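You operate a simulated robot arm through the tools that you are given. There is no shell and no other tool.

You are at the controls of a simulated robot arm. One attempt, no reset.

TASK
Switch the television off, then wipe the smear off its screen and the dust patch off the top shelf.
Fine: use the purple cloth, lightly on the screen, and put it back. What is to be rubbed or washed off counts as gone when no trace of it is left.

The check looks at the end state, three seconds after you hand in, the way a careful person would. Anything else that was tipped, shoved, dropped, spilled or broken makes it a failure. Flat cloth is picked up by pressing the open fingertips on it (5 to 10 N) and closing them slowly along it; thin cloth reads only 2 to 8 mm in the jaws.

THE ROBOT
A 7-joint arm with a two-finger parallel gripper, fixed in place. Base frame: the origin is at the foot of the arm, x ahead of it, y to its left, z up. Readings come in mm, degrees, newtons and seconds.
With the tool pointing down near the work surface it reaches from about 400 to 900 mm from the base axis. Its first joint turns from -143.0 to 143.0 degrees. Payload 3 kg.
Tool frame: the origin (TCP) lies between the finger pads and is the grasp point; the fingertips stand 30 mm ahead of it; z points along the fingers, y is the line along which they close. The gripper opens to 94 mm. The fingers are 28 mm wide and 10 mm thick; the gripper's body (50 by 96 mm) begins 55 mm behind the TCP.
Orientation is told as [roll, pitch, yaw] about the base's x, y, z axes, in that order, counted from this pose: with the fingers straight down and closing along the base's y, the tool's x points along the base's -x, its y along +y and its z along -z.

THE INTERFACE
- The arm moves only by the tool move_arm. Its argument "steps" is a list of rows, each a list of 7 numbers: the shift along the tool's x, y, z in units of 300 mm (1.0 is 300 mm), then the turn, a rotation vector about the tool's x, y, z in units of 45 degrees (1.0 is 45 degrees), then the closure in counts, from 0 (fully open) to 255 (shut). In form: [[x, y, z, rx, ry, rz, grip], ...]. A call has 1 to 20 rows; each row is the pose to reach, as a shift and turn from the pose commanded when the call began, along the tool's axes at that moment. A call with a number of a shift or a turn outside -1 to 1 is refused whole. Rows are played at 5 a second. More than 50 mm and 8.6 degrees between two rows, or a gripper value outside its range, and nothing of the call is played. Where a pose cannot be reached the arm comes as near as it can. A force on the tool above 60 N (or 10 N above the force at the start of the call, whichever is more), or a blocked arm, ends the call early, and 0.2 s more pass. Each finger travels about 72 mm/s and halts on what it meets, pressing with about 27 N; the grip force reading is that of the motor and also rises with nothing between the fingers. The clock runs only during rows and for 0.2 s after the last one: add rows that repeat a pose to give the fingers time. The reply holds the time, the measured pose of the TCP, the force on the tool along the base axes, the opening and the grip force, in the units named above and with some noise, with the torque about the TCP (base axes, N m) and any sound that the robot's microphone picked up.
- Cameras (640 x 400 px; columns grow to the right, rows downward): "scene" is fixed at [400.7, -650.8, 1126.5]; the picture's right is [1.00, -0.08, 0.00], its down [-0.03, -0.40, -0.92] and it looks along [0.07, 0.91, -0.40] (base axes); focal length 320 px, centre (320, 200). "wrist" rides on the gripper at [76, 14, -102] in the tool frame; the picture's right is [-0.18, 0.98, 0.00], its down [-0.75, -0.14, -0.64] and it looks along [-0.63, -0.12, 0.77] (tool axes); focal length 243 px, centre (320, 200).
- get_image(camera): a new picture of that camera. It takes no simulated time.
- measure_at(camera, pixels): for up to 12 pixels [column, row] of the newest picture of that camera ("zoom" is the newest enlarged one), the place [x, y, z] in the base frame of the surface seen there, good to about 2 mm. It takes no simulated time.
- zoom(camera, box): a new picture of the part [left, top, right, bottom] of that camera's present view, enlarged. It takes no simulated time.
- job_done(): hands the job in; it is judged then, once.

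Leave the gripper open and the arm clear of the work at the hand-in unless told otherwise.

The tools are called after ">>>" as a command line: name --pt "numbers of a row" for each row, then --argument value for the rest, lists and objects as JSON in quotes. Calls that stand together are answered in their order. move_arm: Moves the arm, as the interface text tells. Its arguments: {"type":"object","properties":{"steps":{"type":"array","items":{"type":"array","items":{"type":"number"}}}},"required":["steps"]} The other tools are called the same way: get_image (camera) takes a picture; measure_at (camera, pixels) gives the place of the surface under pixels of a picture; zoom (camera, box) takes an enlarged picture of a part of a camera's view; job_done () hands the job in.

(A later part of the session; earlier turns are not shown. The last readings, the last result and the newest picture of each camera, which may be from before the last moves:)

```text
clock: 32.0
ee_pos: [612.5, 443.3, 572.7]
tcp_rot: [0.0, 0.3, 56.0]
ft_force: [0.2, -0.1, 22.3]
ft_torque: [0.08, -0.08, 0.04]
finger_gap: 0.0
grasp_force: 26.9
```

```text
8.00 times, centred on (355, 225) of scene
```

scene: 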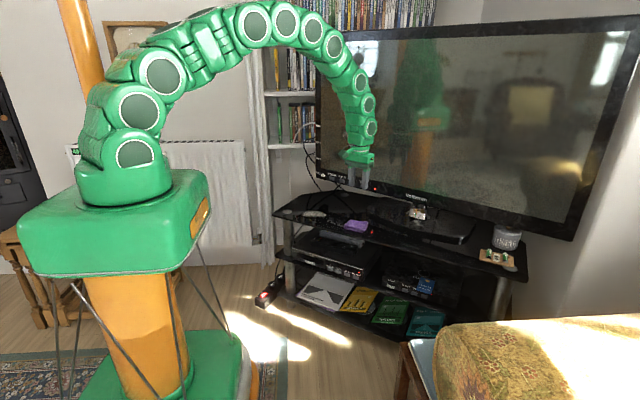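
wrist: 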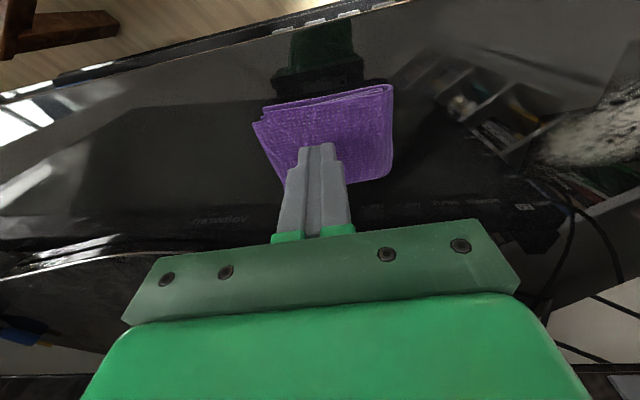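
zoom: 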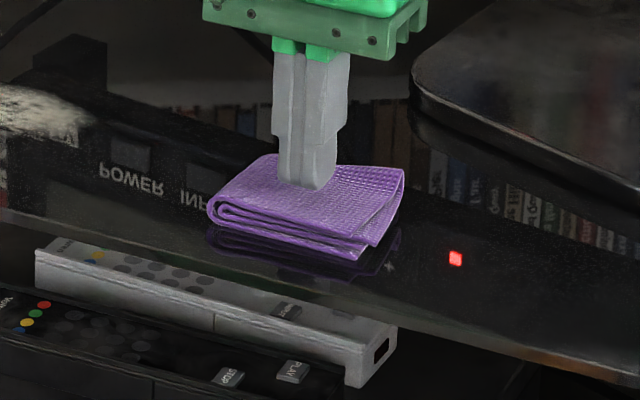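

The tips just slide over the pad: it behaves like a firm folded block (contact at about z 543). It is about 53 × 73 mm, so I'll instead grip it across its short sides with the jaws straddling it. I lift 120 mm, open fully and begin turning the tool 90°.

>>> move_arm --pt "0 0 -0.1 0 0 0 255" --pt "0 0 -0.25 0 0 0 150" --pt "0 0 -0.4 0 0 0.15 0" --pt "0 0 -0.4 0 0 0.32 0" --pt "0 0 -0.4 0 0 0.49 0" --pt "0 0 -0.4 0 0 0.66 0" --pt "0 0 -0.4 0 0 0.83 0" --pt "0 0 -0.4 0 0 1.0 0"

>>> move_arm --pt "0 0 0 0 0 0.17 0" --pt "0 0 0 0 0 0.34 0" --pt "0 0 0 0 0 0.51 0" --pt "0 0 0 0 0 0.68 0" --pt "0 0 0 0 0 0.84 0" --pt "0 0 0 0 0 1.0 0" --pt "0 0 0 0 0 1.0 0"

>>> get_image --camera "wrist"

>>> get_image --camera "scene"

```text
clock: 33.8
ee_pos: [612.9, 442.5, 692.4]
tcp_rot: [-0.2, 0.2, 11.0]
ft_force: [0.4, 0.6, 0.8]
ft_torque: [0.0, -0.01, 0.01]
finger_gap: 93.9
grasp_force: 0.0
```

```text
clock: 35.4
ee_pos: [613.3, 441.7, 692.9]
tcp_rot: [-0.3, 0.0, -33.9]
ft_force: [-0.1, 0.1, -0.1]
ft_torque: [-0.03, 0.0, 0.05]
finger_gap: 93.8
grasp_force: 0.1
```

```text
taken
```

wrist: 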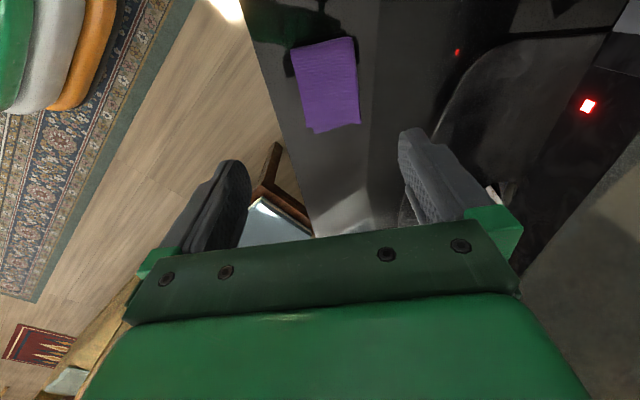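

```text
taken
```

scene: 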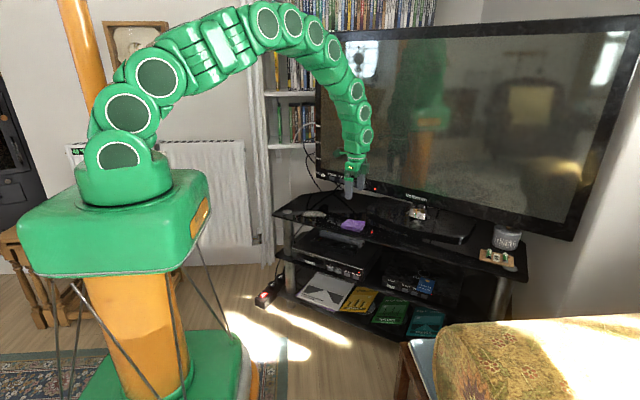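

The tool is now at yaw −34°, jaws open 94 mm. I zoom on the cloth near wrist (328,85) and measure its edges again.

>>> zoom --camera "wrist" --box '[250, 25, 410, 145]'

```text
3.33 times, centred on (330, 85) of wrist
```

zoom: 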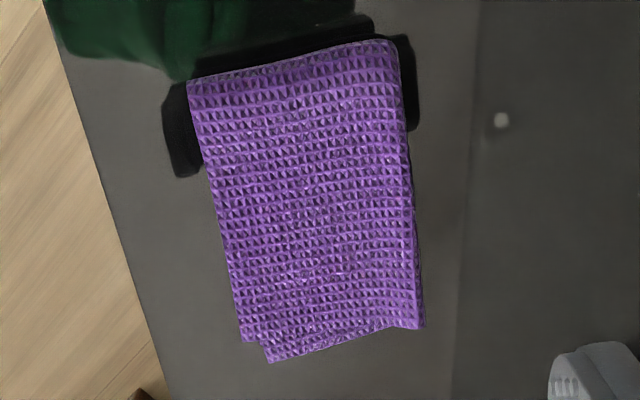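

>>> measure_at --camera "zoom" --pixels '[[195, 95], [395, 55], [418, 318], [245, 335], [270, 355], [310, 200], [218, 200], [400, 200], [300, 80], [340, 330], [205, 150], [408, 150]]'

```text
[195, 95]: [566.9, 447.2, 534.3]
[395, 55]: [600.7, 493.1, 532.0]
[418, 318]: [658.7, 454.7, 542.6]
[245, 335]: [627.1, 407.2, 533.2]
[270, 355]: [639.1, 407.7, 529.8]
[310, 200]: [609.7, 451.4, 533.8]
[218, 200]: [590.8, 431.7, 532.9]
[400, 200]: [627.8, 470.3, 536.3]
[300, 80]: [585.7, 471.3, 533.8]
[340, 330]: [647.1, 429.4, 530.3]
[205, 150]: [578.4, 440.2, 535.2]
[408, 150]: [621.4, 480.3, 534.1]
```

The pad is now at corners (567,447), (601,493), (659,455), (628,407), centre ≈(613.5,450.5), about 57 mm across the jaws' line. I shift about 9 mm to centre on it and descend to TCP z≈580 (tips just above the pad), jaws fully open.

>>> move_arm --pt "0.0158 0.0247 0.05 0 0 0 0" --pt "0.0158 0.0247 0.15 0 0 0 0" --pt "0.0158 0.0247 0.26 0 0 0 0" --pt "0.0158 0.0247 0.37 0 0 0 0" --pt "0.0158 0.0247 0.37 0 0 0 0"

>>> get_image --camera "wrist"

>>> zoom --camera "scene" --box '[310, 190, 400, 250]'

```text
clock: 36.6
ee_pos: [612.4, 451.5, 581.3]
tcp_rot: [-0.4, -0.1, -34.1]
ft_force: [0.2, 1.4, -0.2]
ft_torque: [0.02, 0.0, 0.02]
finger_gap: 94.1
grasp_force: 0.0
```

```text
taken
```

wrist: 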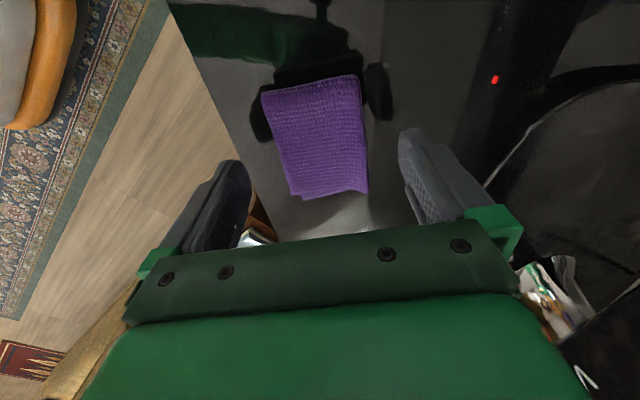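

```text
6.67 times, centred on (355, 220) of scene
```

zoom: 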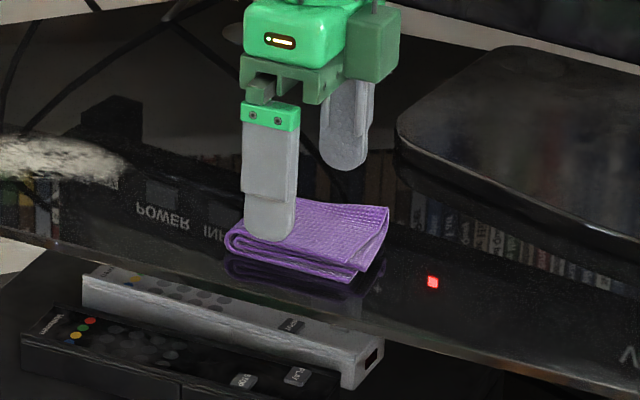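

The jaws straddle the pad cleanly. I lower to TCP z≈556 (tips at ≈526, 5 mm above the shelf).

>>> move_arm --pt "0 0 0.03 0 0 0 0" --pt "0 0 0.06 0 0 0 0" --pt "0 0 0.075 0 0 0 0" --pt "0 0 0.0833 0 0 0 0" --pt "0 0 0.0833 0 0 0 0"

>>> zoom --camera "scene" --box '[310, 190, 400, 250]'

>>> get_image --camera "wrist"

```text
clock: 37.8
ee_pos: [613.1, 450.7, 556.0]
tcp_rot: [-0.3, 0.0, -33.9]
ft_force: [0.4, -0.4, -0.3]
ft_torque: [-0.02, -0.02, -0.01]
finger_gap: 93.9
grasp_force: 0.2
```

```text
6.67 times, centred on (355, 220) of scene
```

zoom: 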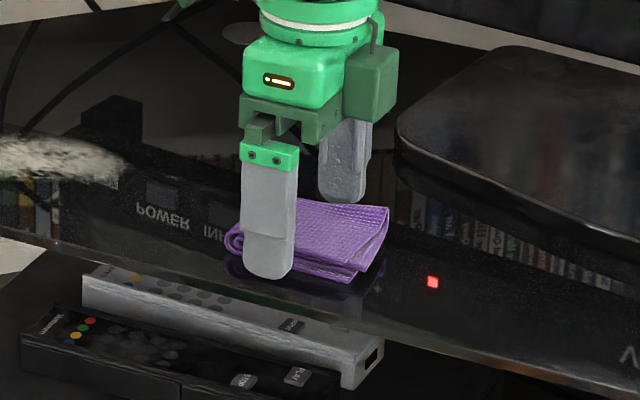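

```text
taken
```

wrist: 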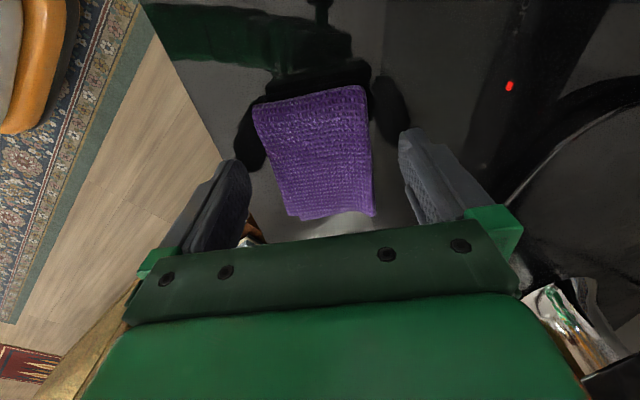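

No contact with anything else. I now close slowly until the pads meet the cloth's sides, then a bit more.

>>> move_arm --pt "0 0 0 0 0 0 15" --pt "0 0 0 0 0 0 30" --pt "0 0 0 0 0 0 45" --pt "0 0 0 0 0 0 60" --pt "0 0 0 0 0 0 75" --pt "0 0 0 0 0 0 85" --pt "0 0 0 0 0 0 95" --pt "0 0 0 0 0 0 100" --pt "0 0 0 0 0 0 105" --pt "0 0 0 0 0 0 110" --pt "0 0 0 0 0 0 115" --pt "0 0 0 0 0 0 120"

>>> get_image --camera "wrist"

>>> zoom --camera "scene" --box '[310, 190, 400, 250]'

```text
clock: 40.4
ee_pos: [613.3, 449.9, 555.1]
tcp_rot: [-0.2, 0.0, -33.9]
ft_force: [-0.5, -0.8, -0.1]
ft_torque: [-0.04, 0.01, -0.01]
finger_gap: 58.9
grasp_force: 26.7
```

```text
taken
```

wrist: 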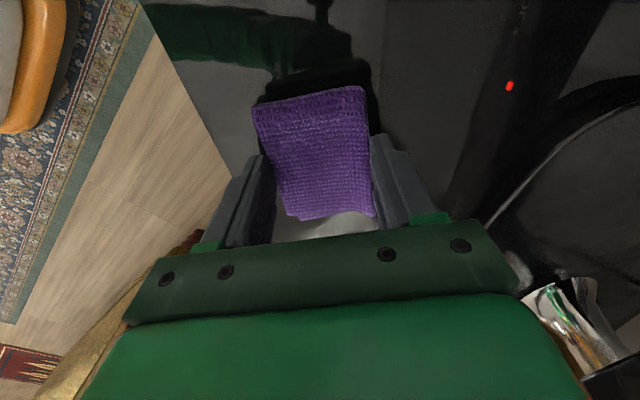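

```text
6.67 times, centred on (355, 220) of scene
```

zoom: 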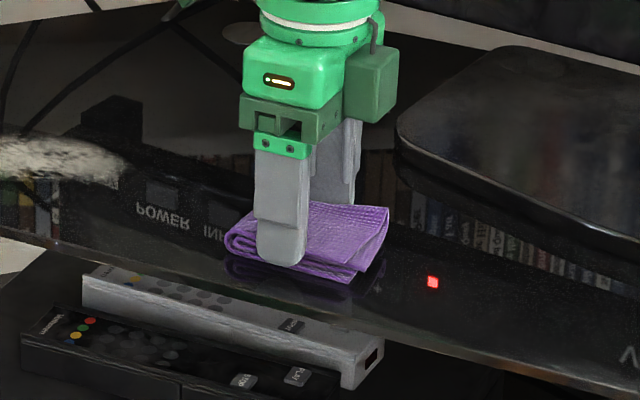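

Solid grip: 58.9 mm gap, 26.7 N. I lift 50 mm with grip at 140 and verify the cloth comes along.

>>> move_arm --pt "0 0 0 0 0 0 140" --pt "0 0 -0.03 0 0 0 140" --pt "0 0 -0.1 0 0 0 140" --pt "0 0 -0.17 0 0 0 140" --pt "0 0 -0.17 0 0 0 140"

>>> get_image --camera "wrist"

>>> zoom --camera "scene" --box '[310, 180, 400, 240]'

```text
clock: 41.6
ee_pos: [613.1, 449.9, 607.6]
tcp_rot: [-0.4, 0.0, -34.0]
ft_force: [0.2, 0.1, -0.2]
ft_torque: [-0.04, 0.02, -0.06]
finger_gap: 59.0
grasp_force: 26.9
```

```text
taken
```

wrist: 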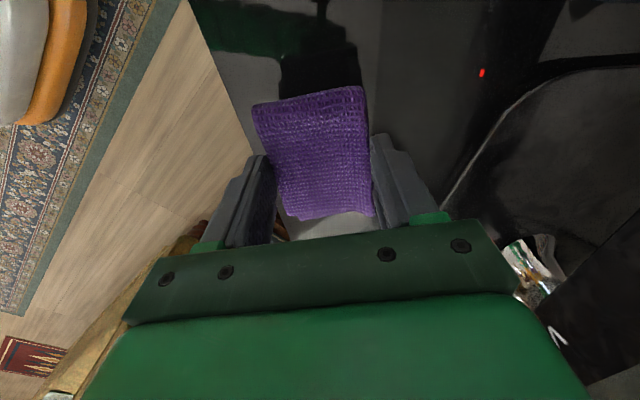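

```text
6.67 times, centred on (355, 210) of scene
```

zoom: 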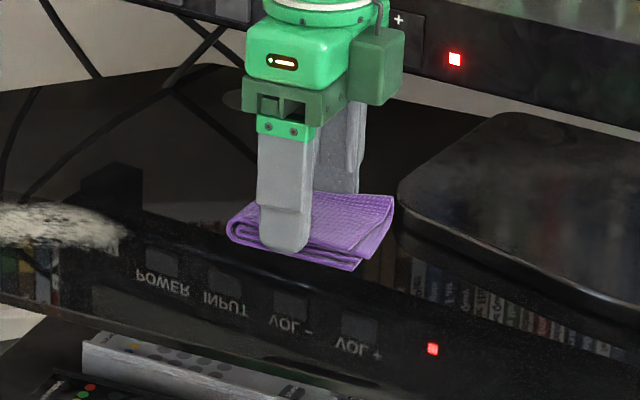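

The cloth is firmly held, its bottom face protruding past the tips. I do the screen first with the clean cloth: lift and travel left to a stand-off in front of the smear (TCP about (538,543,820)) while yawing 7°.

>>> move_arm --pt "0.0 0.0 -0.12 0 0 0.05 140" --pt "0.076 0.023 -0.24 0 0 0.1 140" --pt "0.152 0.047 -0.36 0 0 0.155 140" --pt "0.229 0.07 -0.48 0 0 0.155 140" --pt "0.305 0.094 -0.6 0 0 0.155 140" --pt "0.381 0.117 -0.708 0 0 0.155 140" --pt "0.381 0.117 -0.708 0 0 0.155 140"

>>> get_image --camera "scene"

>>> get_image --camera "wrist"

```text
clock: 43.2
ee_pos: [537.1, 544.3, 818.6]
tcp_rot: [-0.3, -0.1, -41.0]
ft_force: [0.8, 0.3, 0.6]
ft_torque: [0.01, -0.01, -0.02]
finger_gap: 59.0
grasp_force: 26.9
```

```text
taken
```

scene: 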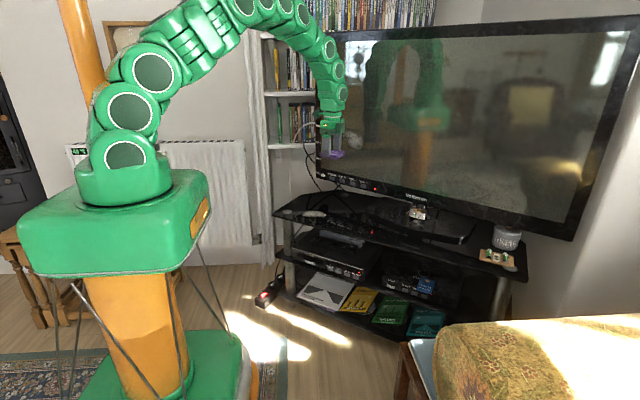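

```text
taken
```

wrist: 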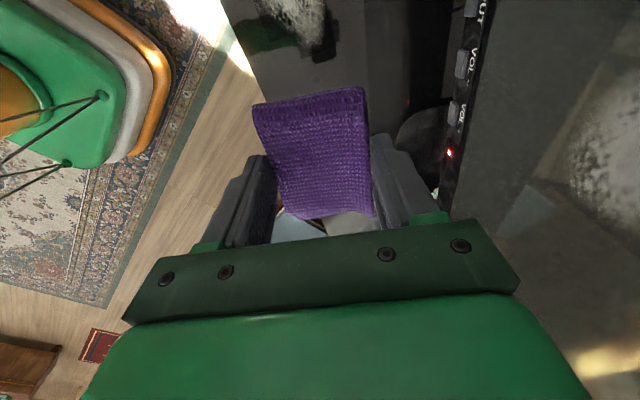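

Now I tilt the tool toward the screen about its own x axis, 45° first.

>>> move_arm --pt "0 0 0 -0.16 0 0 140" --pt "0 0 0 -0.33 0 0 140" --pt "0 0 0 -0.5 0 0 140" --pt "0 0 0 -0.67 0 0 140" --pt "0 0 0 -0.84 0 0 140" --pt "0 0 0 -1.0 0 0 140" --pt "0 0 0 -1.0 0 0 140"

>>> get_image --camera "scene"

```text
clock: 44.8
ee_pos: [538.4, 544.9, 817.9]
tcp_rot: [44.7, 0.1, -40.8]
ft_force: [0.4, -1.4, 0.5]
ft_torque: [0.02, -0.04, -0.01]
finger_gap: 59.3
grasp_force: 26.8
```

```text
taken
```

scene: 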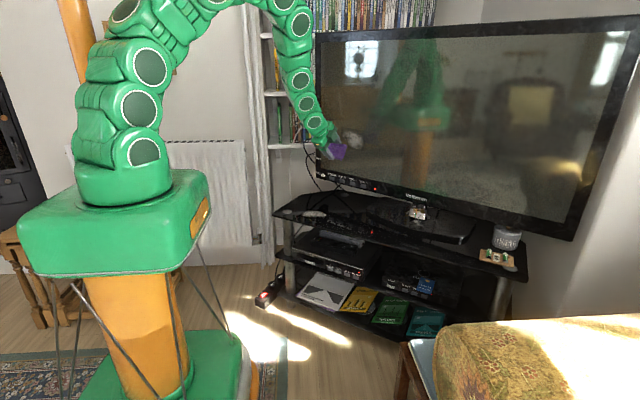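

Good (roll 44.7°). I tilt the remaining 45° so the cloth's flat face points squarely at the screen.

>>> move_arm --pt "0 0 0 -0.16 0 0 140" --pt "0 0 0 -0.33 0 0 140" --pt "0 0 0 -0.5 0 0 140" --pt "0 0 0 -0.67 0 0 140" --pt "0 0 0 -0.84 0 0 140" --pt "0 0 0 -1.0 0 0 140" --pt "0 0 0 -1.0 0 0 140"

>>> get_image --camera "scene"

>>> get_image --camera "wrist"

```text
clock: 46.4
ee_pos: [538.5, 544.3, 820.2]
tcp_rot: [89.8, 0.0, -40.9]
ft_force: [0.7, -0.5, 0.5]
ft_torque: [-0.02, -0.01, 0.0]
finger_gap: 59.1
grasp_force: 26.9
```

```text
taken
```

scene: 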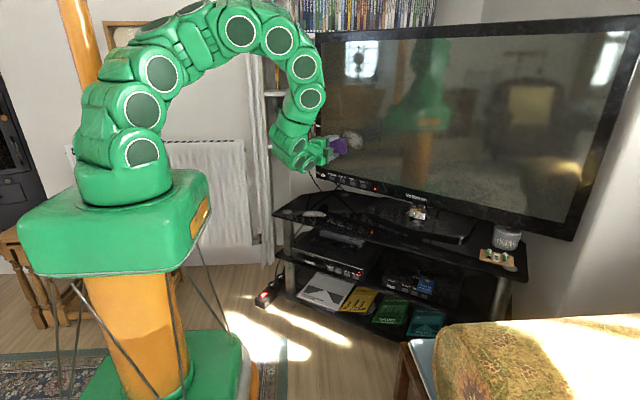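

```text
taken
```

wrist: 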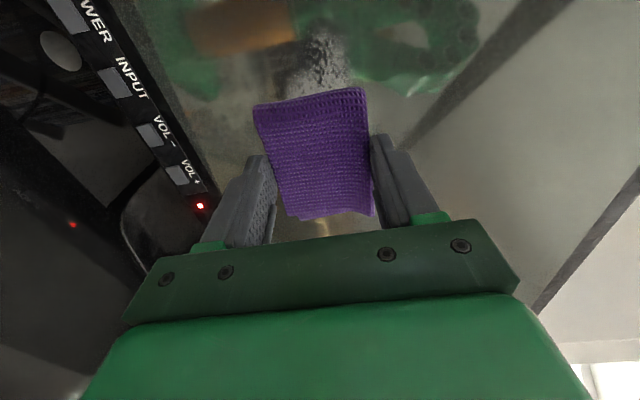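

The cloth's flat face points at the smear (dark-white blot above the cloth in the wrist view). I advance 105 mm toward the screen, leaving about 14 mm.

>>> move_arm --pt "0 0 0.1 0 0 0 140" --pt "0 0 0.2 0 0 0 140" --pt "0 0 0.28 0 0 0 140" --pt "0 0 0.35 0 0 0 140" --pt "0 0 0.35 0 0 0 140"

>>> zoom --camera "scene" --box '[300, 100, 400, 170]'

>>> get_image --camera "wrist"

```text
clock: 47.6
ee_pos: [606.7, 625.8, 820.5]
tcp_rot: [89.7, 0.0, -40.7]
ft_force: [0.6, -0.4, -0.6]
ft_torque: [-0.02, 0.04, -0.03]
finger_gap: 58.7
grasp_force: 27.0
```

```text
5.71 times, centred on (350, 135) of scene
```

zoom: 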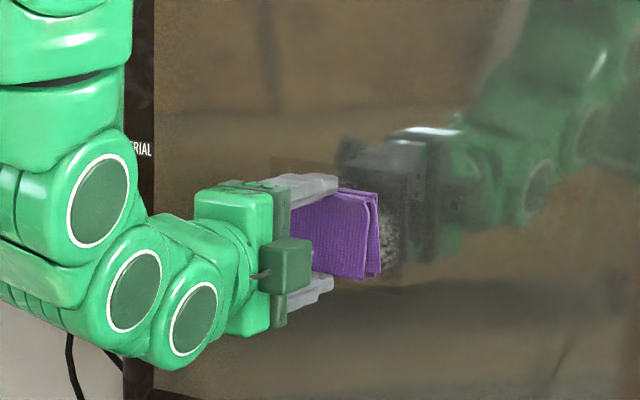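

```text
taken
```

wrist: 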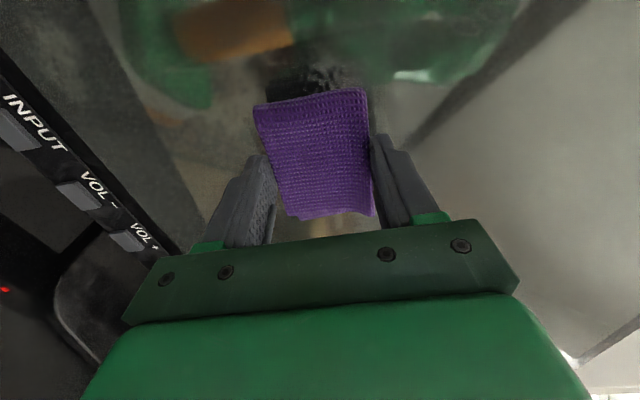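

TCP is about 13 mm from expected contact. I advance 9 mm, then will creep.

>>> move_arm --pt "0 0 0.012 0 0 0 140" --pt "0 0 0.022 0 0 0 140" --pt "0 0 0.03 0 0 0 140" --pt "0 0 0.03 0 0 0 140"

```text
clock: 48.6
ee_pos: [614.2, 630.7, 819.2]
tcp_rot: [89.8, 0.0, -41.0]
ft_force: [0.6, 0.5, 1.2]
ft_torque: [-0.01, -0.03, 0.04]
finger_gap: 59.1
grasp_force: 26.8
```

No contact yet. I creep 1.5 mm more in 0.5 mm steps.

>>> move_arm --pt "0 0 0.0017 0 0 0 140" --pt "0 0 0.0033 0 0 0 140" --pt "0 0 0.005 0 0 0 140"

>>> zoom --camera "scene" --box '[320, 110, 390, 160]'

```text
clock: 49.4
ee_pos: [614.1, 631.0, 819.8]
tcp_rot: [89.7, 0.1, -40.9]
ft_force: [0.1, 0.6, -0.3]
ft_torque: [0.01, -0.03, -0.03]
finger_gap: 59.2
grasp_force: 27.4
```

```text
8.00 times, centred on (355, 135) of scene
```

zoom: 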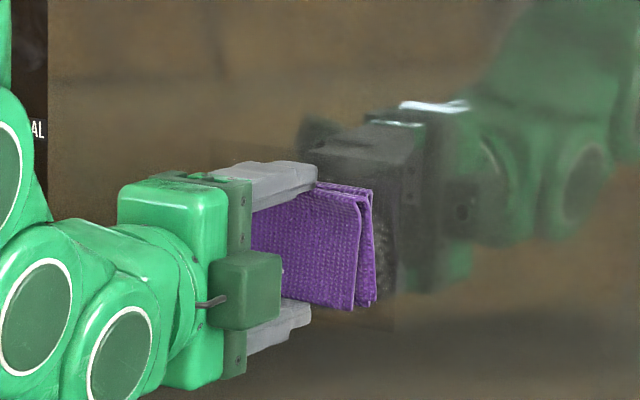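

Still free; about 4 mm expected. I creep 2.1 mm more.

>>> move_arm --pt "0 0 0.0017 0 0 0 140" --pt "0 0 0.0033 0 0 0 140" --pt "0 0 0.005 0 0 0 140" --pt "0 0 0.007 0 0 0 140"

```text
clock: 50.4
ee_pos: [615.1, 634.7, 819.2]
tcp_rot: [89.7, 0.0, -40.9]
ft_force: [-0.1, 0.1, -0.1]
ft_torque: [-0.01, -0.02, 0.01]
finger_gap: 58.9
grasp_force: 26.6
```

>>> move_arm --pt "0 0 0.0013 0 0 0 140" --pt "0 0 0.0027 0 0 0 140" --pt "0 0 0.004 0 0 0 140"

```text
clock: 51.2
ee_pos: [615.3, 634.7, 818.3]
tcp_rot: [89.7, 0.0, -41.0]
ft_force: [-12.4, -18.2, 2.7]
ft_torque: [0.05, -0.1, -0.1]
finger_gap: 59.2
grasp_force: 26.5
```

Contact reached at 22 N – too firm. I back off 1.1 mm at once.

>>> move_arm --pt "0 0 -0.0037 0 0 0 140" --pt "0 0 -0.0037 0 0 0 140"

```text
clock: 51.8
ee_pos: [615.2, 633.2, 818.9]
tcp_rot: [89.7, 0.0, -40.9]
ft_force: [0.1, 0.5, 0.4]
ft_torque: [-0.03, 0.03, -0.02]
finger_gap: 58.6
grasp_force: 27.4
```

Free again. I advance 0.36 mm.

>>> move_arm --pt "0 0 0.0006 0 0 0 140" --pt "0 0 0.0012 0 0 0 140" --pt "0 0 0.0012 0 0 0 140"

```text
clock: 52.6
ee_pos: [615.9, 632.6, 819.6]
tcp_rot: [89.7, 0.0, -40.8]
ft_force: [-4.9, -6.7, -1.2]
ft_torque: [0.0, 0.02, -0.04]
finger_gap: 58.8
grasp_force: 26.8
```

8.3 N – a touch more than I want. I ease off 0.1 mm and slide 30 mm to the right, then read the force.

>>> move_arm --pt "0 0 -0.0003 0 0 0 140" --pt "-0.025 0 -0.0003 0 0 0 140" --pt "-0.05 0 -0.0003 0 0 0 140" --pt "-0.075 0 -0.0003 0 0 0 140" --pt "-0.1 0 -0.0003 0 0 0 140"

>>> zoom --camera "scene" --box '[320, 110, 390, 160]'

```text
clock: 53.8
ee_pos: [638.2, 613.5, 818.7]
tcp_rot: [89.7, 0.0, -40.9]
ft_force: [-6.7, -1.4, -0.7]
ft_torque: [-0.06, 0.04, 0.16]
finger_gap: 58.9
grasp_force: 26.8
```

```text
8.00 times, centred on (355, 135) of scene
```

zoom: 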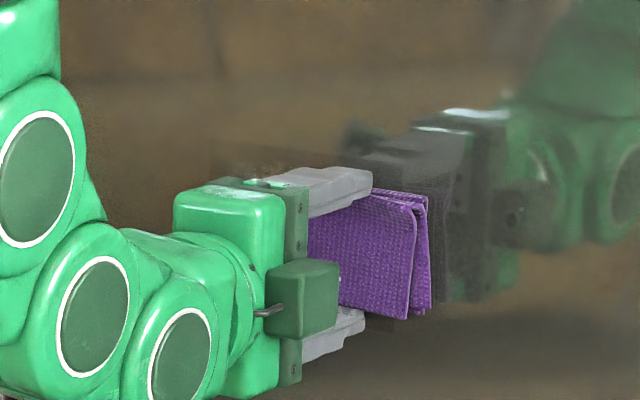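

Normal force is about 5.5 N with 4 N of friction – light and rubbing. I slide left 65 mm across the smear.

>>> move_arm --pt "0.025 0 0 0 0 0 140" --pt "0.05 0 0 0 0 0 140" --pt "0.075 0 0 0 0 0 140" --pt "0.1 0 0 0 0 0 140" --pt "0.125 0 0 0 0 0 140" --pt "0.15 0 0 0 0 0 140" --pt "0.175 0 0 0 0 0 140" --pt "0.2 0 0 0 0 0 140" --pt "0.217 0 0 0 0 0 140"

>>> zoom --camera "scene" --box '[320, 110, 390, 160]'

```text
clock: 55.8
ee_pos: [588.1, 657.0, 818.7]
tcp_rot: [89.6, -0.1, -40.9]
ft_force: [-0.3, -5.9, -2.3]
ft_torque: [-0.03, 0.0, -0.17]
finger_gap: 58.8
grasp_force: 27.2
```

```text
8.00 times, centred on (355, 135) of scene
```

zoom: 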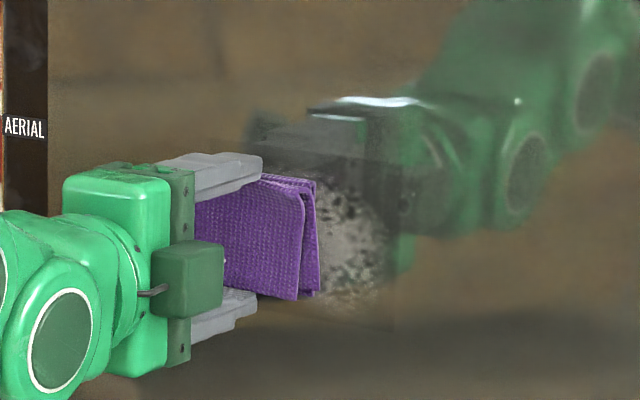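

Normal force 4.7 N; the smear is thinner but not gone. I make a full right-and-left stroke at this height.

>>> move_arm --pt "-0.025 0 0 0 0 0 140" --pt "-0.05 0 0 0 0 0 140" --pt "-0.075 0 0 0 0 0 140" --pt "-0.1 0 0 0 0 0 140" --pt "-0.125 0 0 0 0 0 140" --pt "-0.15 0 0 0 0 0 140" --pt "-0.175 0 0 0 0 0 140" --pt "-0.2 0 0 0 0 0 140" --pt "-0.225 0 0 0 0 0 140" --pt "-0.2 0 0 0 0 0 140" --pt "-0.175 0 0 0 0 0 140" --pt "-0.15 0 0 0 0 0 140" --pt "-0.125 0 0 0 0 0 140" --pt "-0.1 0 0 0 0 0 140" --pt "-0.075 0 0 0 0 0 140" --pt "-0.05 0 0 0 0 0 140" --pt "-0.025 0 0 0 0 0 140" --pt "0 0 0 0 0 0 140"

>>> zoom --camera "scene" --box '[320, 110, 390, 160]'

```text
clock: 59.6
ee_pos: [589.1, 657.6, 818.9]
tcp_rot: [89.7, 0.0, -40.9]
ft_force: [1.6, 0.1, -0.3]
ft_torque: [0.01, 0.0, 0.02]
finger_gap: 58.9
grasp_force: 27.3
```

```text
8.00 times, centred on (355, 135) of scene
```

zoom: 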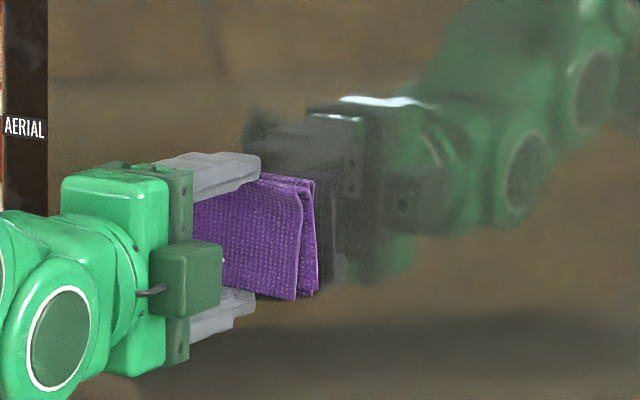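

The visible part of the smear at this height is gone; contact has just been lost (0 N). I back off 40 mm and move aside to the left/down to view the whole spot.

>>> move_arm --pt "0 0 -0.03 0 0 0 140" --pt "0.0 0 -0.13 0 0 0 140" --pt "0.0 -0.1 -0.23 0 0 0 140" --pt "0.0 -0.25 -0.26 0 0 0 140" --pt "0.0 -0.4 -0.26 0 0 0 140" --pt "0.0 -0.4 -0.26 0 0 0 140"

>>> zoom --camera "scene" --box '[320, 110, 390, 160]'

>>> get_image --camera "wrist"

```text
clock: 61.0
ee_pos: [538.7, 596.0, 700.7]
tcp_rot: [89.7, 0.0, -41.0]
ft_force: [-0.1, -0.1, 0.0]
ft_torque: [0.01, 0.03, 0.01]
finger_gap: 59.1
grasp_force: 26.9
```

```text
8.00 times, centred on (355, 135) of scene
```

zoom: 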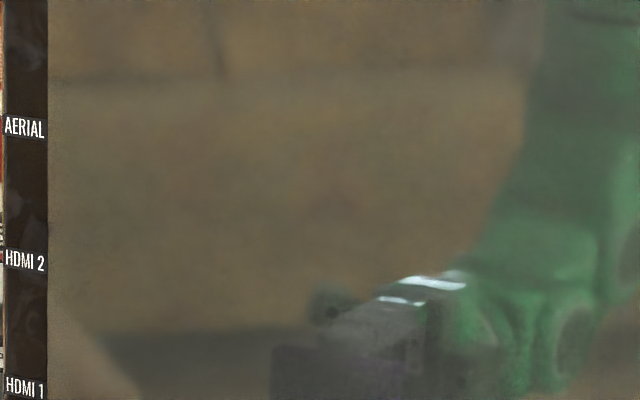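

```text
taken
```

wrist: 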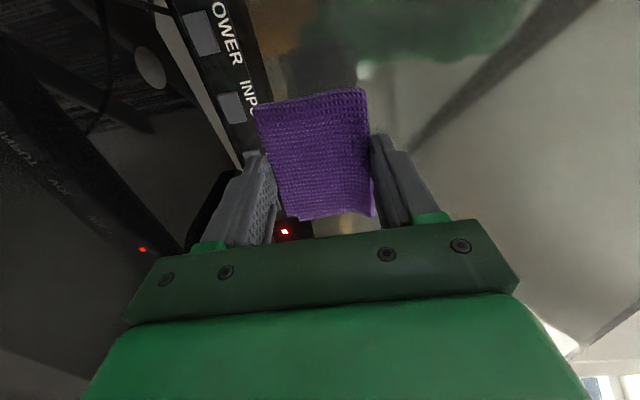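

The smear looks gone. I check closer with a tighter zoom over scene (340–365, 128–152).

>>> zoom --camera "scene" --box '[336, 122, 372, 156]'

```text
11.76 times, centred on (354, 139) of scene
```

zoom: 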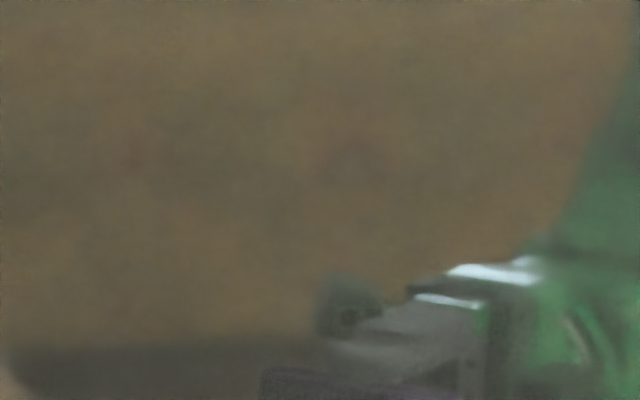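

No trace of the smear remains. Now for the dust: I retreat from the screen while turning the tool back toward pointing down (first 45°).

>>> move_arm --pt "0 0.05 -0.05 0.16 0 0 140" --pt "0 0.1 -0.1 0.33 0 0 140" --pt "0 0.15 -0.15 0.5 0 0 140" --pt "0 0.2 -0.2 0.67 0 0 140" --pt "0 0.25 -0.25 0.84 0 0 140" --pt "0 0.3 -0.3 1.0 0 0 140" --pt "0 0.3 -0.3 1.0 0 0 140"

>>> move_arm --pt "0 0 0 0.16 0 0 140" --pt "0 0 0 0.33 0 0 140" --pt "0 0 0 0.5 0 0 140" --pt "0 0 0 0.67 0 0 140" --pt "0 0 0 0.84 0 0 140" --pt "0 0 0 1.0 0 0 140" --pt "0 0 0 1.0 0 0 140"

>>> get_image --camera "wrist"

>>> get_image --camera "scene"

```text
clock: 62.6
ee_pos: [477.0, 529.1, 789.6]
tcp_rot: [44.6, 0.1, -40.9]
ft_force: [0.6, 0.4, -0.3]
ft_torque: [0.03, 0.01, -0.02]
finger_gap: 59.0
grasp_force: 27.5
```

```text
clock: 64.2
ee_pos: [479.7, 529.7, 789.0]
tcp_rot: [-0.4, -0.2, -40.9]
ft_force: [0.0, 0.5, 0.3]
ft_torque: [0.03, -0.01, 0.02]
finger_gap: 58.7
grasp_force: 26.8
```

```text
taken
```

wrist: 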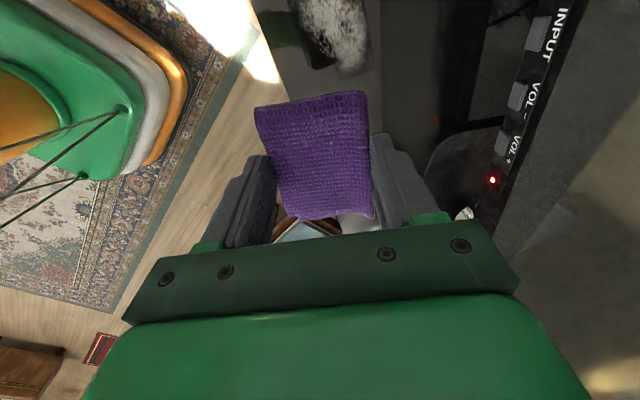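

```text
taken
```

scene: 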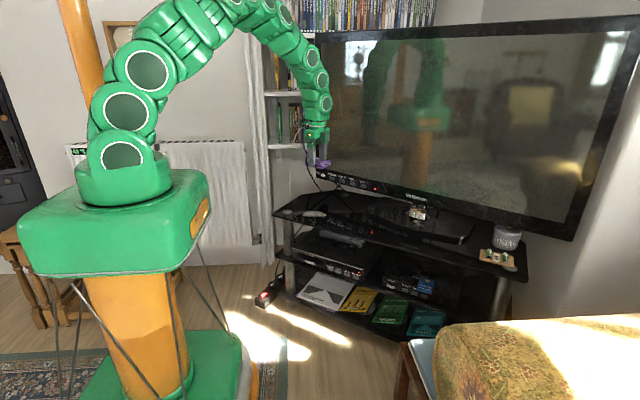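

The tool is down again and the screen is clear from this view. I zoom in on the dust patch in the scene view and measure its extent.

>>> zoom --camera "scene" --box '[270, 190, 350, 240]'

>>> measure_at --camera "zoom" --pixels '[[245, 190], [330, 175], [440, 205], [380, 230], [290, 220], [200, 195], [330, 200], [240, 170], [470, 215]]'

>>> zoom --camera "wrist" --box '[270, 0, 390, 80]'

```text
8.00 times, centred on (310, 215) of scene
```

zoom: 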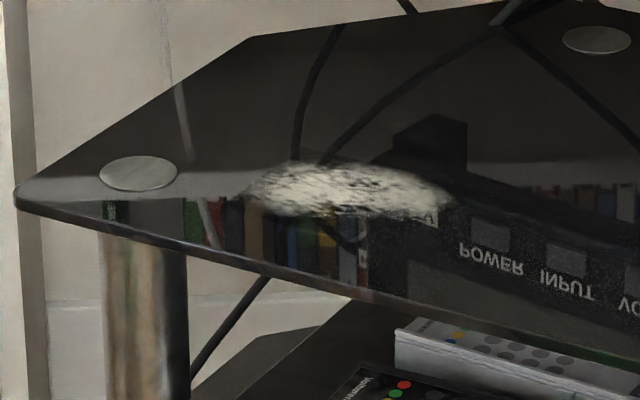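

```text
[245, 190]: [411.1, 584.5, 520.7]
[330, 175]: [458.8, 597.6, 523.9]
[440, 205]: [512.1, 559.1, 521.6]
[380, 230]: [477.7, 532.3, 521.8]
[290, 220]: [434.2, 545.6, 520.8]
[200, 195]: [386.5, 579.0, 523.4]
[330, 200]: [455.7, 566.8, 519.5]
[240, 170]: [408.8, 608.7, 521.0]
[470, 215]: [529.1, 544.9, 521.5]
```

```text
5.00 times, centred on (330, 40) of wrist
```

zoom: 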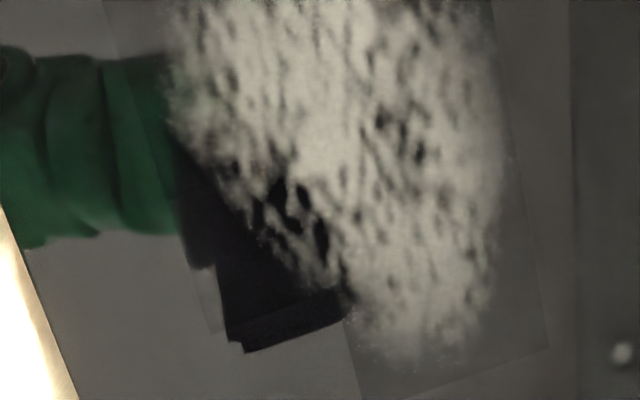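

The dust spans about x 411–518, y 545–615. I go to above its middle, TCP (461,570), stopping with the cloth about 15 mm over the shelf.

>>> move_arm --pt "0.045 0.02 0.13 0 0 0 140" --pt "0.09 0.04 0.26 0 0 0 140" --pt "0.135 0.061 0.4 0 0 0 140" --pt "0.135 0.061 0.53 0 0 0 140" --pt "0.135 0.061 0.65 0 0 0 140" --pt "0.135 0.061 0.73 0 0 0 140" --pt "0.135 0.061 0.73 0 0 0 140"

>>> zoom --camera "scene" --box '[270, 180, 360, 240]'

>>> get_image --camera "wrist"

```text
clock: 65.8
ee_pos: [459.2, 566.9, 569.7]
tcp_rot: [-0.3, 0.0, -40.9]
ft_force: [0.0, 0.5, -0.8]
ft_torque: [-0.01, -0.01, 0.01]
finger_gap: 59.3
grasp_force: 27.0
```

```text
6.67 times, centred on (315, 210) of scene
```

zoom: 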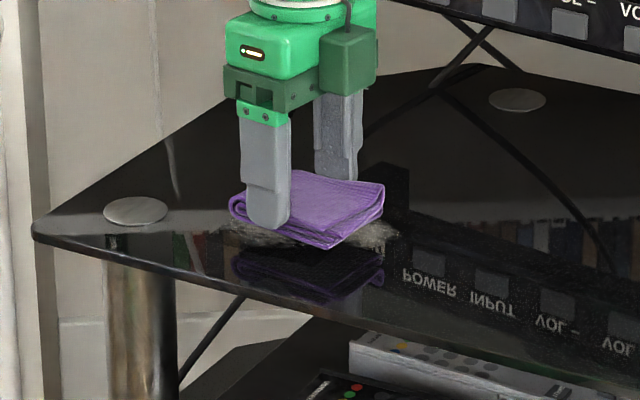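

```text
taken
```

wrist: 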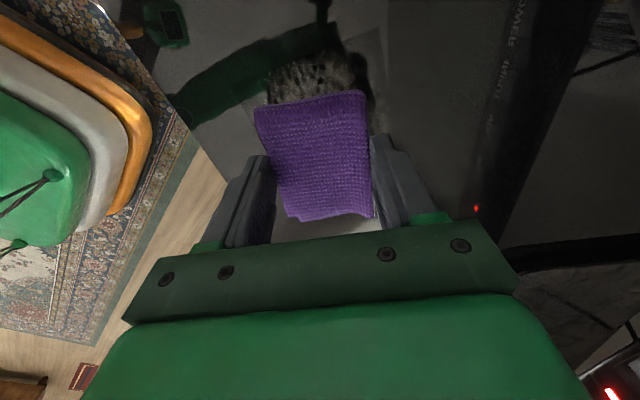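

The cloth hovers over the dust. I lower 11 mm, then will creep to contact.

>>> move_arm --pt "0 0 0.015 0 0 0 140" --pt "0 0 0.03 0 0 0 140" --pt "0 0 0.037 0 0 0 140" --pt "0 0 0.037 0 0 0 140"

>>> move_arm --pt "0 0 0.0015 0 0 0 140" --pt "0 0 0.003 0 0 0 140" --pt "0 0 0.005 0 0 0 140"

```text
clock: 66.8
ee_pos: [458.9, 568.9, 560.1]
tcp_rot: [-0.3, 0.1, -41.0]
ft_force: [0.6, 0.3, -0.3]
ft_torque: [0.0, 0.01, -0.02]
finger_gap: 59.2
grasp_force: 26.8
```

```text
clock: 67.6
ee_pos: [460.0, 569.4, 557.7]
tcp_rot: [-0.2, 0.1, -41.0]
ft_force: [0.9, -0.5, 1.0]
ft_torque: [-0.01, 0.03, 0.01]
finger_gap: 59.1
grasp_force: 26.8
```

No contact at z≈557.5. I creep 1 mm more.

>>> move_arm --pt "0 0 0.0012 0 0 0 140" --pt "0 0 0.0024 0 0 0 140" --pt "0 0 0.0033 0 0 0 140"

```text
clock: 68.4
ee_pos: [458.7, 568.0, 557.1]
tcp_rot: [-0.3, 0.0, -40.8]
ft_force: [-0.6, -0.1, 0.2]
ft_torque: [0.03, 0.0, 0.0]
finger_gap: 59.0
grasp_force: 26.9
```

>>> move_arm --pt "0 0 0.0012 0 0 0 140" --pt "0 0 0.0024 0 0 0 140" --pt "0 0 0.0024 0 0 0 140"

```text
clock: 69.2
ee_pos: [461.1, 569.1, 556.4]
tcp_rot: [-0.2, 0.0, -40.9]
ft_force: [-0.6, 1.7, 9.1]
ft_torque: [-0.02, 0.12, -0.01]
finger_gap: 58.9
grasp_force: 27.3
```

Contact at 9 N. I rub along the dust: right 37 mm, left 75 mm, and back to the middle.

>>> move_arm --pt "-0.025 0 0 0 0 0 140" --pt "-0.05 0 0 0 0 0 140" --pt "-0.075 0 0 0 0 0 140" --pt "-0.1 0 0 0 0 0 140" --pt "-0.125 0 0 0 0 0 140" --pt "-0.1 0 0 0 0 0 140" --pt "-0.075 0 0 0 0 0 140" --pt "-0.05 0 0 0 0 0 140" --pt "-0.025 0 0 0 0 0 140" --pt "0 0 0 0 0 0 140" --pt "0.025 0 0 0 0 0 140" --pt "0.05 0 0 0 0 0 140" --pt "0.075 0 0 0 0 0 140" --pt "0.1 0 0 0 0 0 140" --pt "0.125 0 0 0 0 0 140" --pt "0.1 0 0 0 0 0 140" --pt "0.075 0 0 0 0 0 140" --pt "0.05 0 0 0 0 0 140" --pt "0.025 0 0 0 0 0 140" --pt "0 0 0 0 0 0 140"

>>> zoom --camera "scene" --box '[270, 180, 360, 240]'

>>> zoom --camera "wrist" --box '[220, 20, 420, 150]'

```text
clock: 73.4
ee_pos: [460.6, 567.9, 555.8]
tcp_rot: [-0.2, 0.0, -41.0]
ft_force: [-2.2, 1.9, 3.5]
ft_torque: [0.08, 0.09, -0.02]
finger_gap: 59.1
grasp_force: 27.6
```

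```text
6.67 times, centred on (315, 210) of scene
```

zoom: 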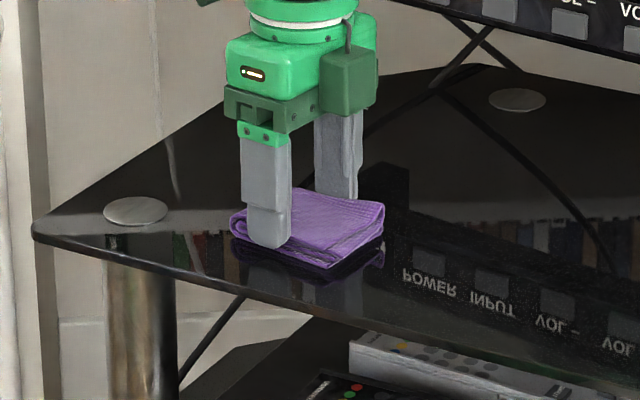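

```text
3.08 times, centred on (320, 85) of wrist
```

zoom: 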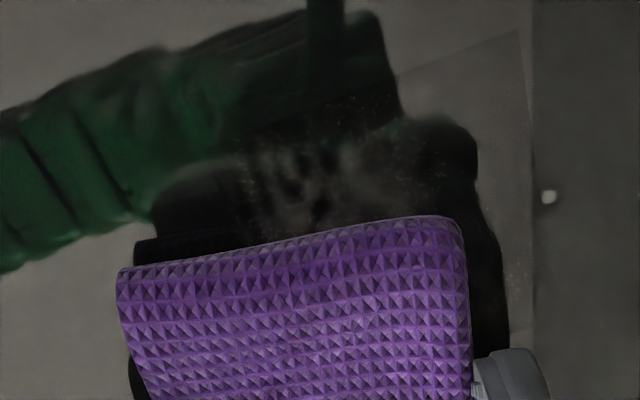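

Almost all is gone, with faint traces left beside the cloth in the wrist zoom (300,170). I press 0.2 mm more and make strokes shifted 18 mm toward the TV.

>>> move_arm --pt "0 0.02 0.0006 0 0 0 140" --pt "0 0.04 0.0006 0 0 0 140" --pt "0 0.06 0.0006 0 0 0 140" --pt "0.03 0.06 0.0006 0 0 0 140" --pt "0.06 0.06 0.0006 0 0 0 140" --pt "0.09 0.06 0.0006 0 0 0 140" --pt "0.12 0.06 0.0006 0 0 0 140" --pt "0.15 0.06 0.0006 0 0 0 140" --pt "0.12 0.06 0.0006 0 0 0 140" --pt "0.09 0.06 0.0006 0 0 0 140" --pt "0.06 0.06 0.0006 0 0 0 140" --pt "0.03 0.06 0.0006 0 0 0 140" --pt "0 0.06 0.0006 0 0 0 140" --pt "-0.03 0.06 0.0006 0 0 0 140" --pt "-0.06 0.06 0.0006 0 0 0 140" --pt "-0.09 0.06 0.0006 0 0 0 140" --pt "-0.12 0.06 0.0006 0 0 0 140" --pt "-0.12 0.04 0.0006 0 0 0 140" --pt "-0.12 0.02 0.0006 0 0 0 140" --pt "-0.12 0 0.0006 0 0 0 140"

>>> zoom --camera "scene" --box '[270, 180, 360, 240]'

>>> zoom --camera "wrist" --box '[220, 20, 420, 150]'

```text
clock: 77.6
ee_pos: [486.0, 545.4, 556.5]
tcp_rot: [-0.2, -0.1, -40.9]
ft_force: [2.6, 2.6, 4.4]
ft_torque: [0.04, -0.07, 0.02]
finger_gap: 58.8
grasp_force: 27.0
```

```text
6.67 times, centred on (315, 210) of scene
```

zoom: 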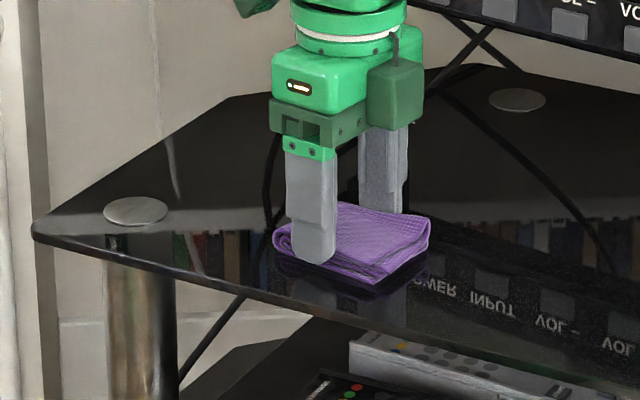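

```text
3.08 times, centred on (320, 85) of wrist
```

zoom: 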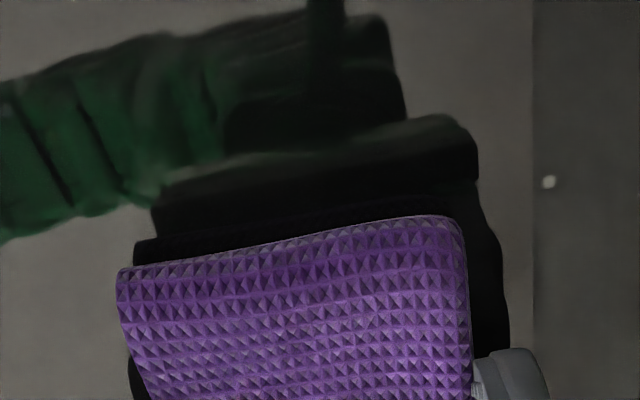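

No trace is seen now. I lift 120 mm and inspect the shelf from both cameras.

>>> move_arm --pt "0 0 -0.03 0 0 0 140" --pt "0 0 -0.13 0 0 0 140" --pt "0 0 -0.27 0 0 0 140" --pt "0 0 -0.4 0 0 0 140" --pt "0 0 -0.4 0 0 0 140"

>>> zoom --camera "scene" --box '[270, 190, 350, 240]'

>>> get_image --camera "wrist"

>>> zoom --camera "scene" --box '[325, 115, 385, 165]'

```text
clock: 78.8
ee_pos: [489.2, 546.8, 676.9]
tcp_rot: [-0.3, 0.0, -40.9]
ft_force: [0.0, -0.2, 0.5]
ft_torque: [-0.03, 0.01, -0.02]
finger_gap: 59.0
grasp_force: 27.1
```

```text
8.00 times, centred on (310, 215) of scene
```

zoom: 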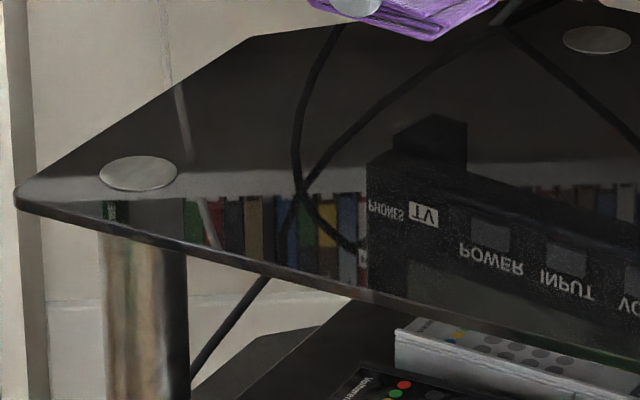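

```text
taken
```

wrist: 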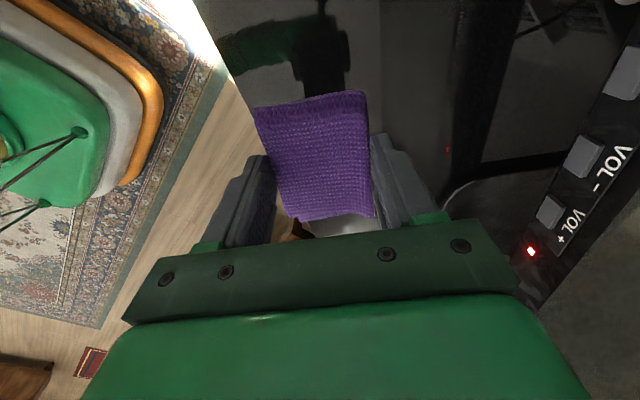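

```text
8.00 times, centred on (355, 140) of scene
```

zoom: 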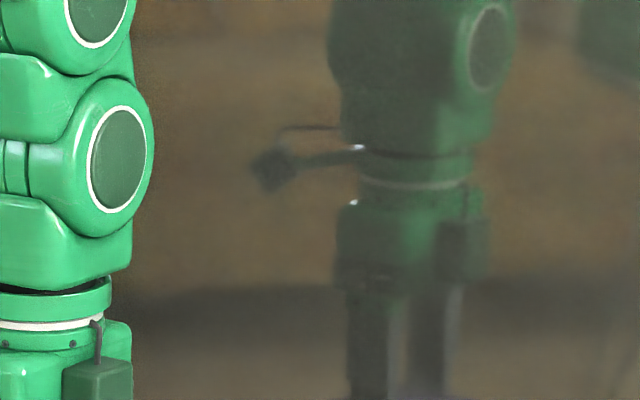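

Shelf and screen are both clean. Now I carry the cloth back to its original spot: TCP (622,443.7), yaw −34°, first at height and then down to z≈580.

>>> move_arm --pt "-0.14 0.0075 0 0 0 -0.04 140" --pt "-0.28 0.015 0 0 0 -0.08 140" --pt "-0.42 0.0225 0 0 0 -0.12 140" --pt "-0.56 0.03 0 0 0 -0.153 140" --pt "-0.56 0.03 0.11 0 0 -0.153 140" --pt "-0.56 0.03 0.22 0 0 -0.153 140" --pt "-0.56 0.03 0.32 0 0 -0.153 140" --pt "-0.56 0.03 0.32 0 0 -0.153 140"

>>> zoom --camera "scene" --box '[290, 190, 390, 250]'

>>> get_image --camera "wrist"

```text
clock: 80.6
ee_pos: [619.1, 442.3, 581.8]
tcp_rot: [-0.3, 0.0, -34.0]
ft_force: [0.1, 0.9, -0.6]
ft_torque: [0.01, 0.03, -0.02]
finger_gap: 58.8
grasp_force: 27.3
```

```text
6.40 times, centred on (340, 220) of scene
```

zoom: 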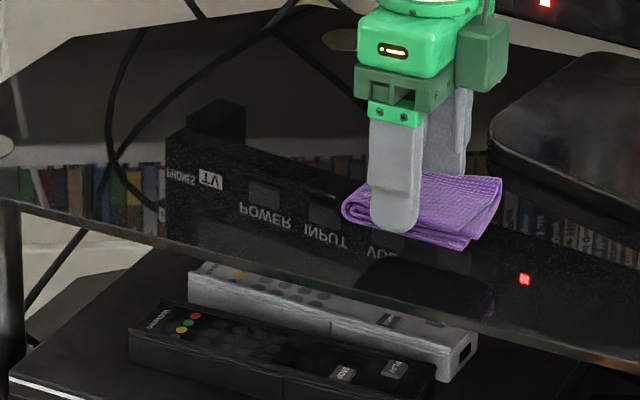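

```text
taken
```

wrist: 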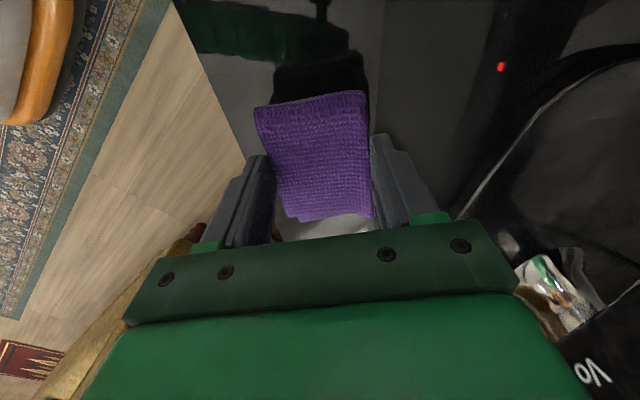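

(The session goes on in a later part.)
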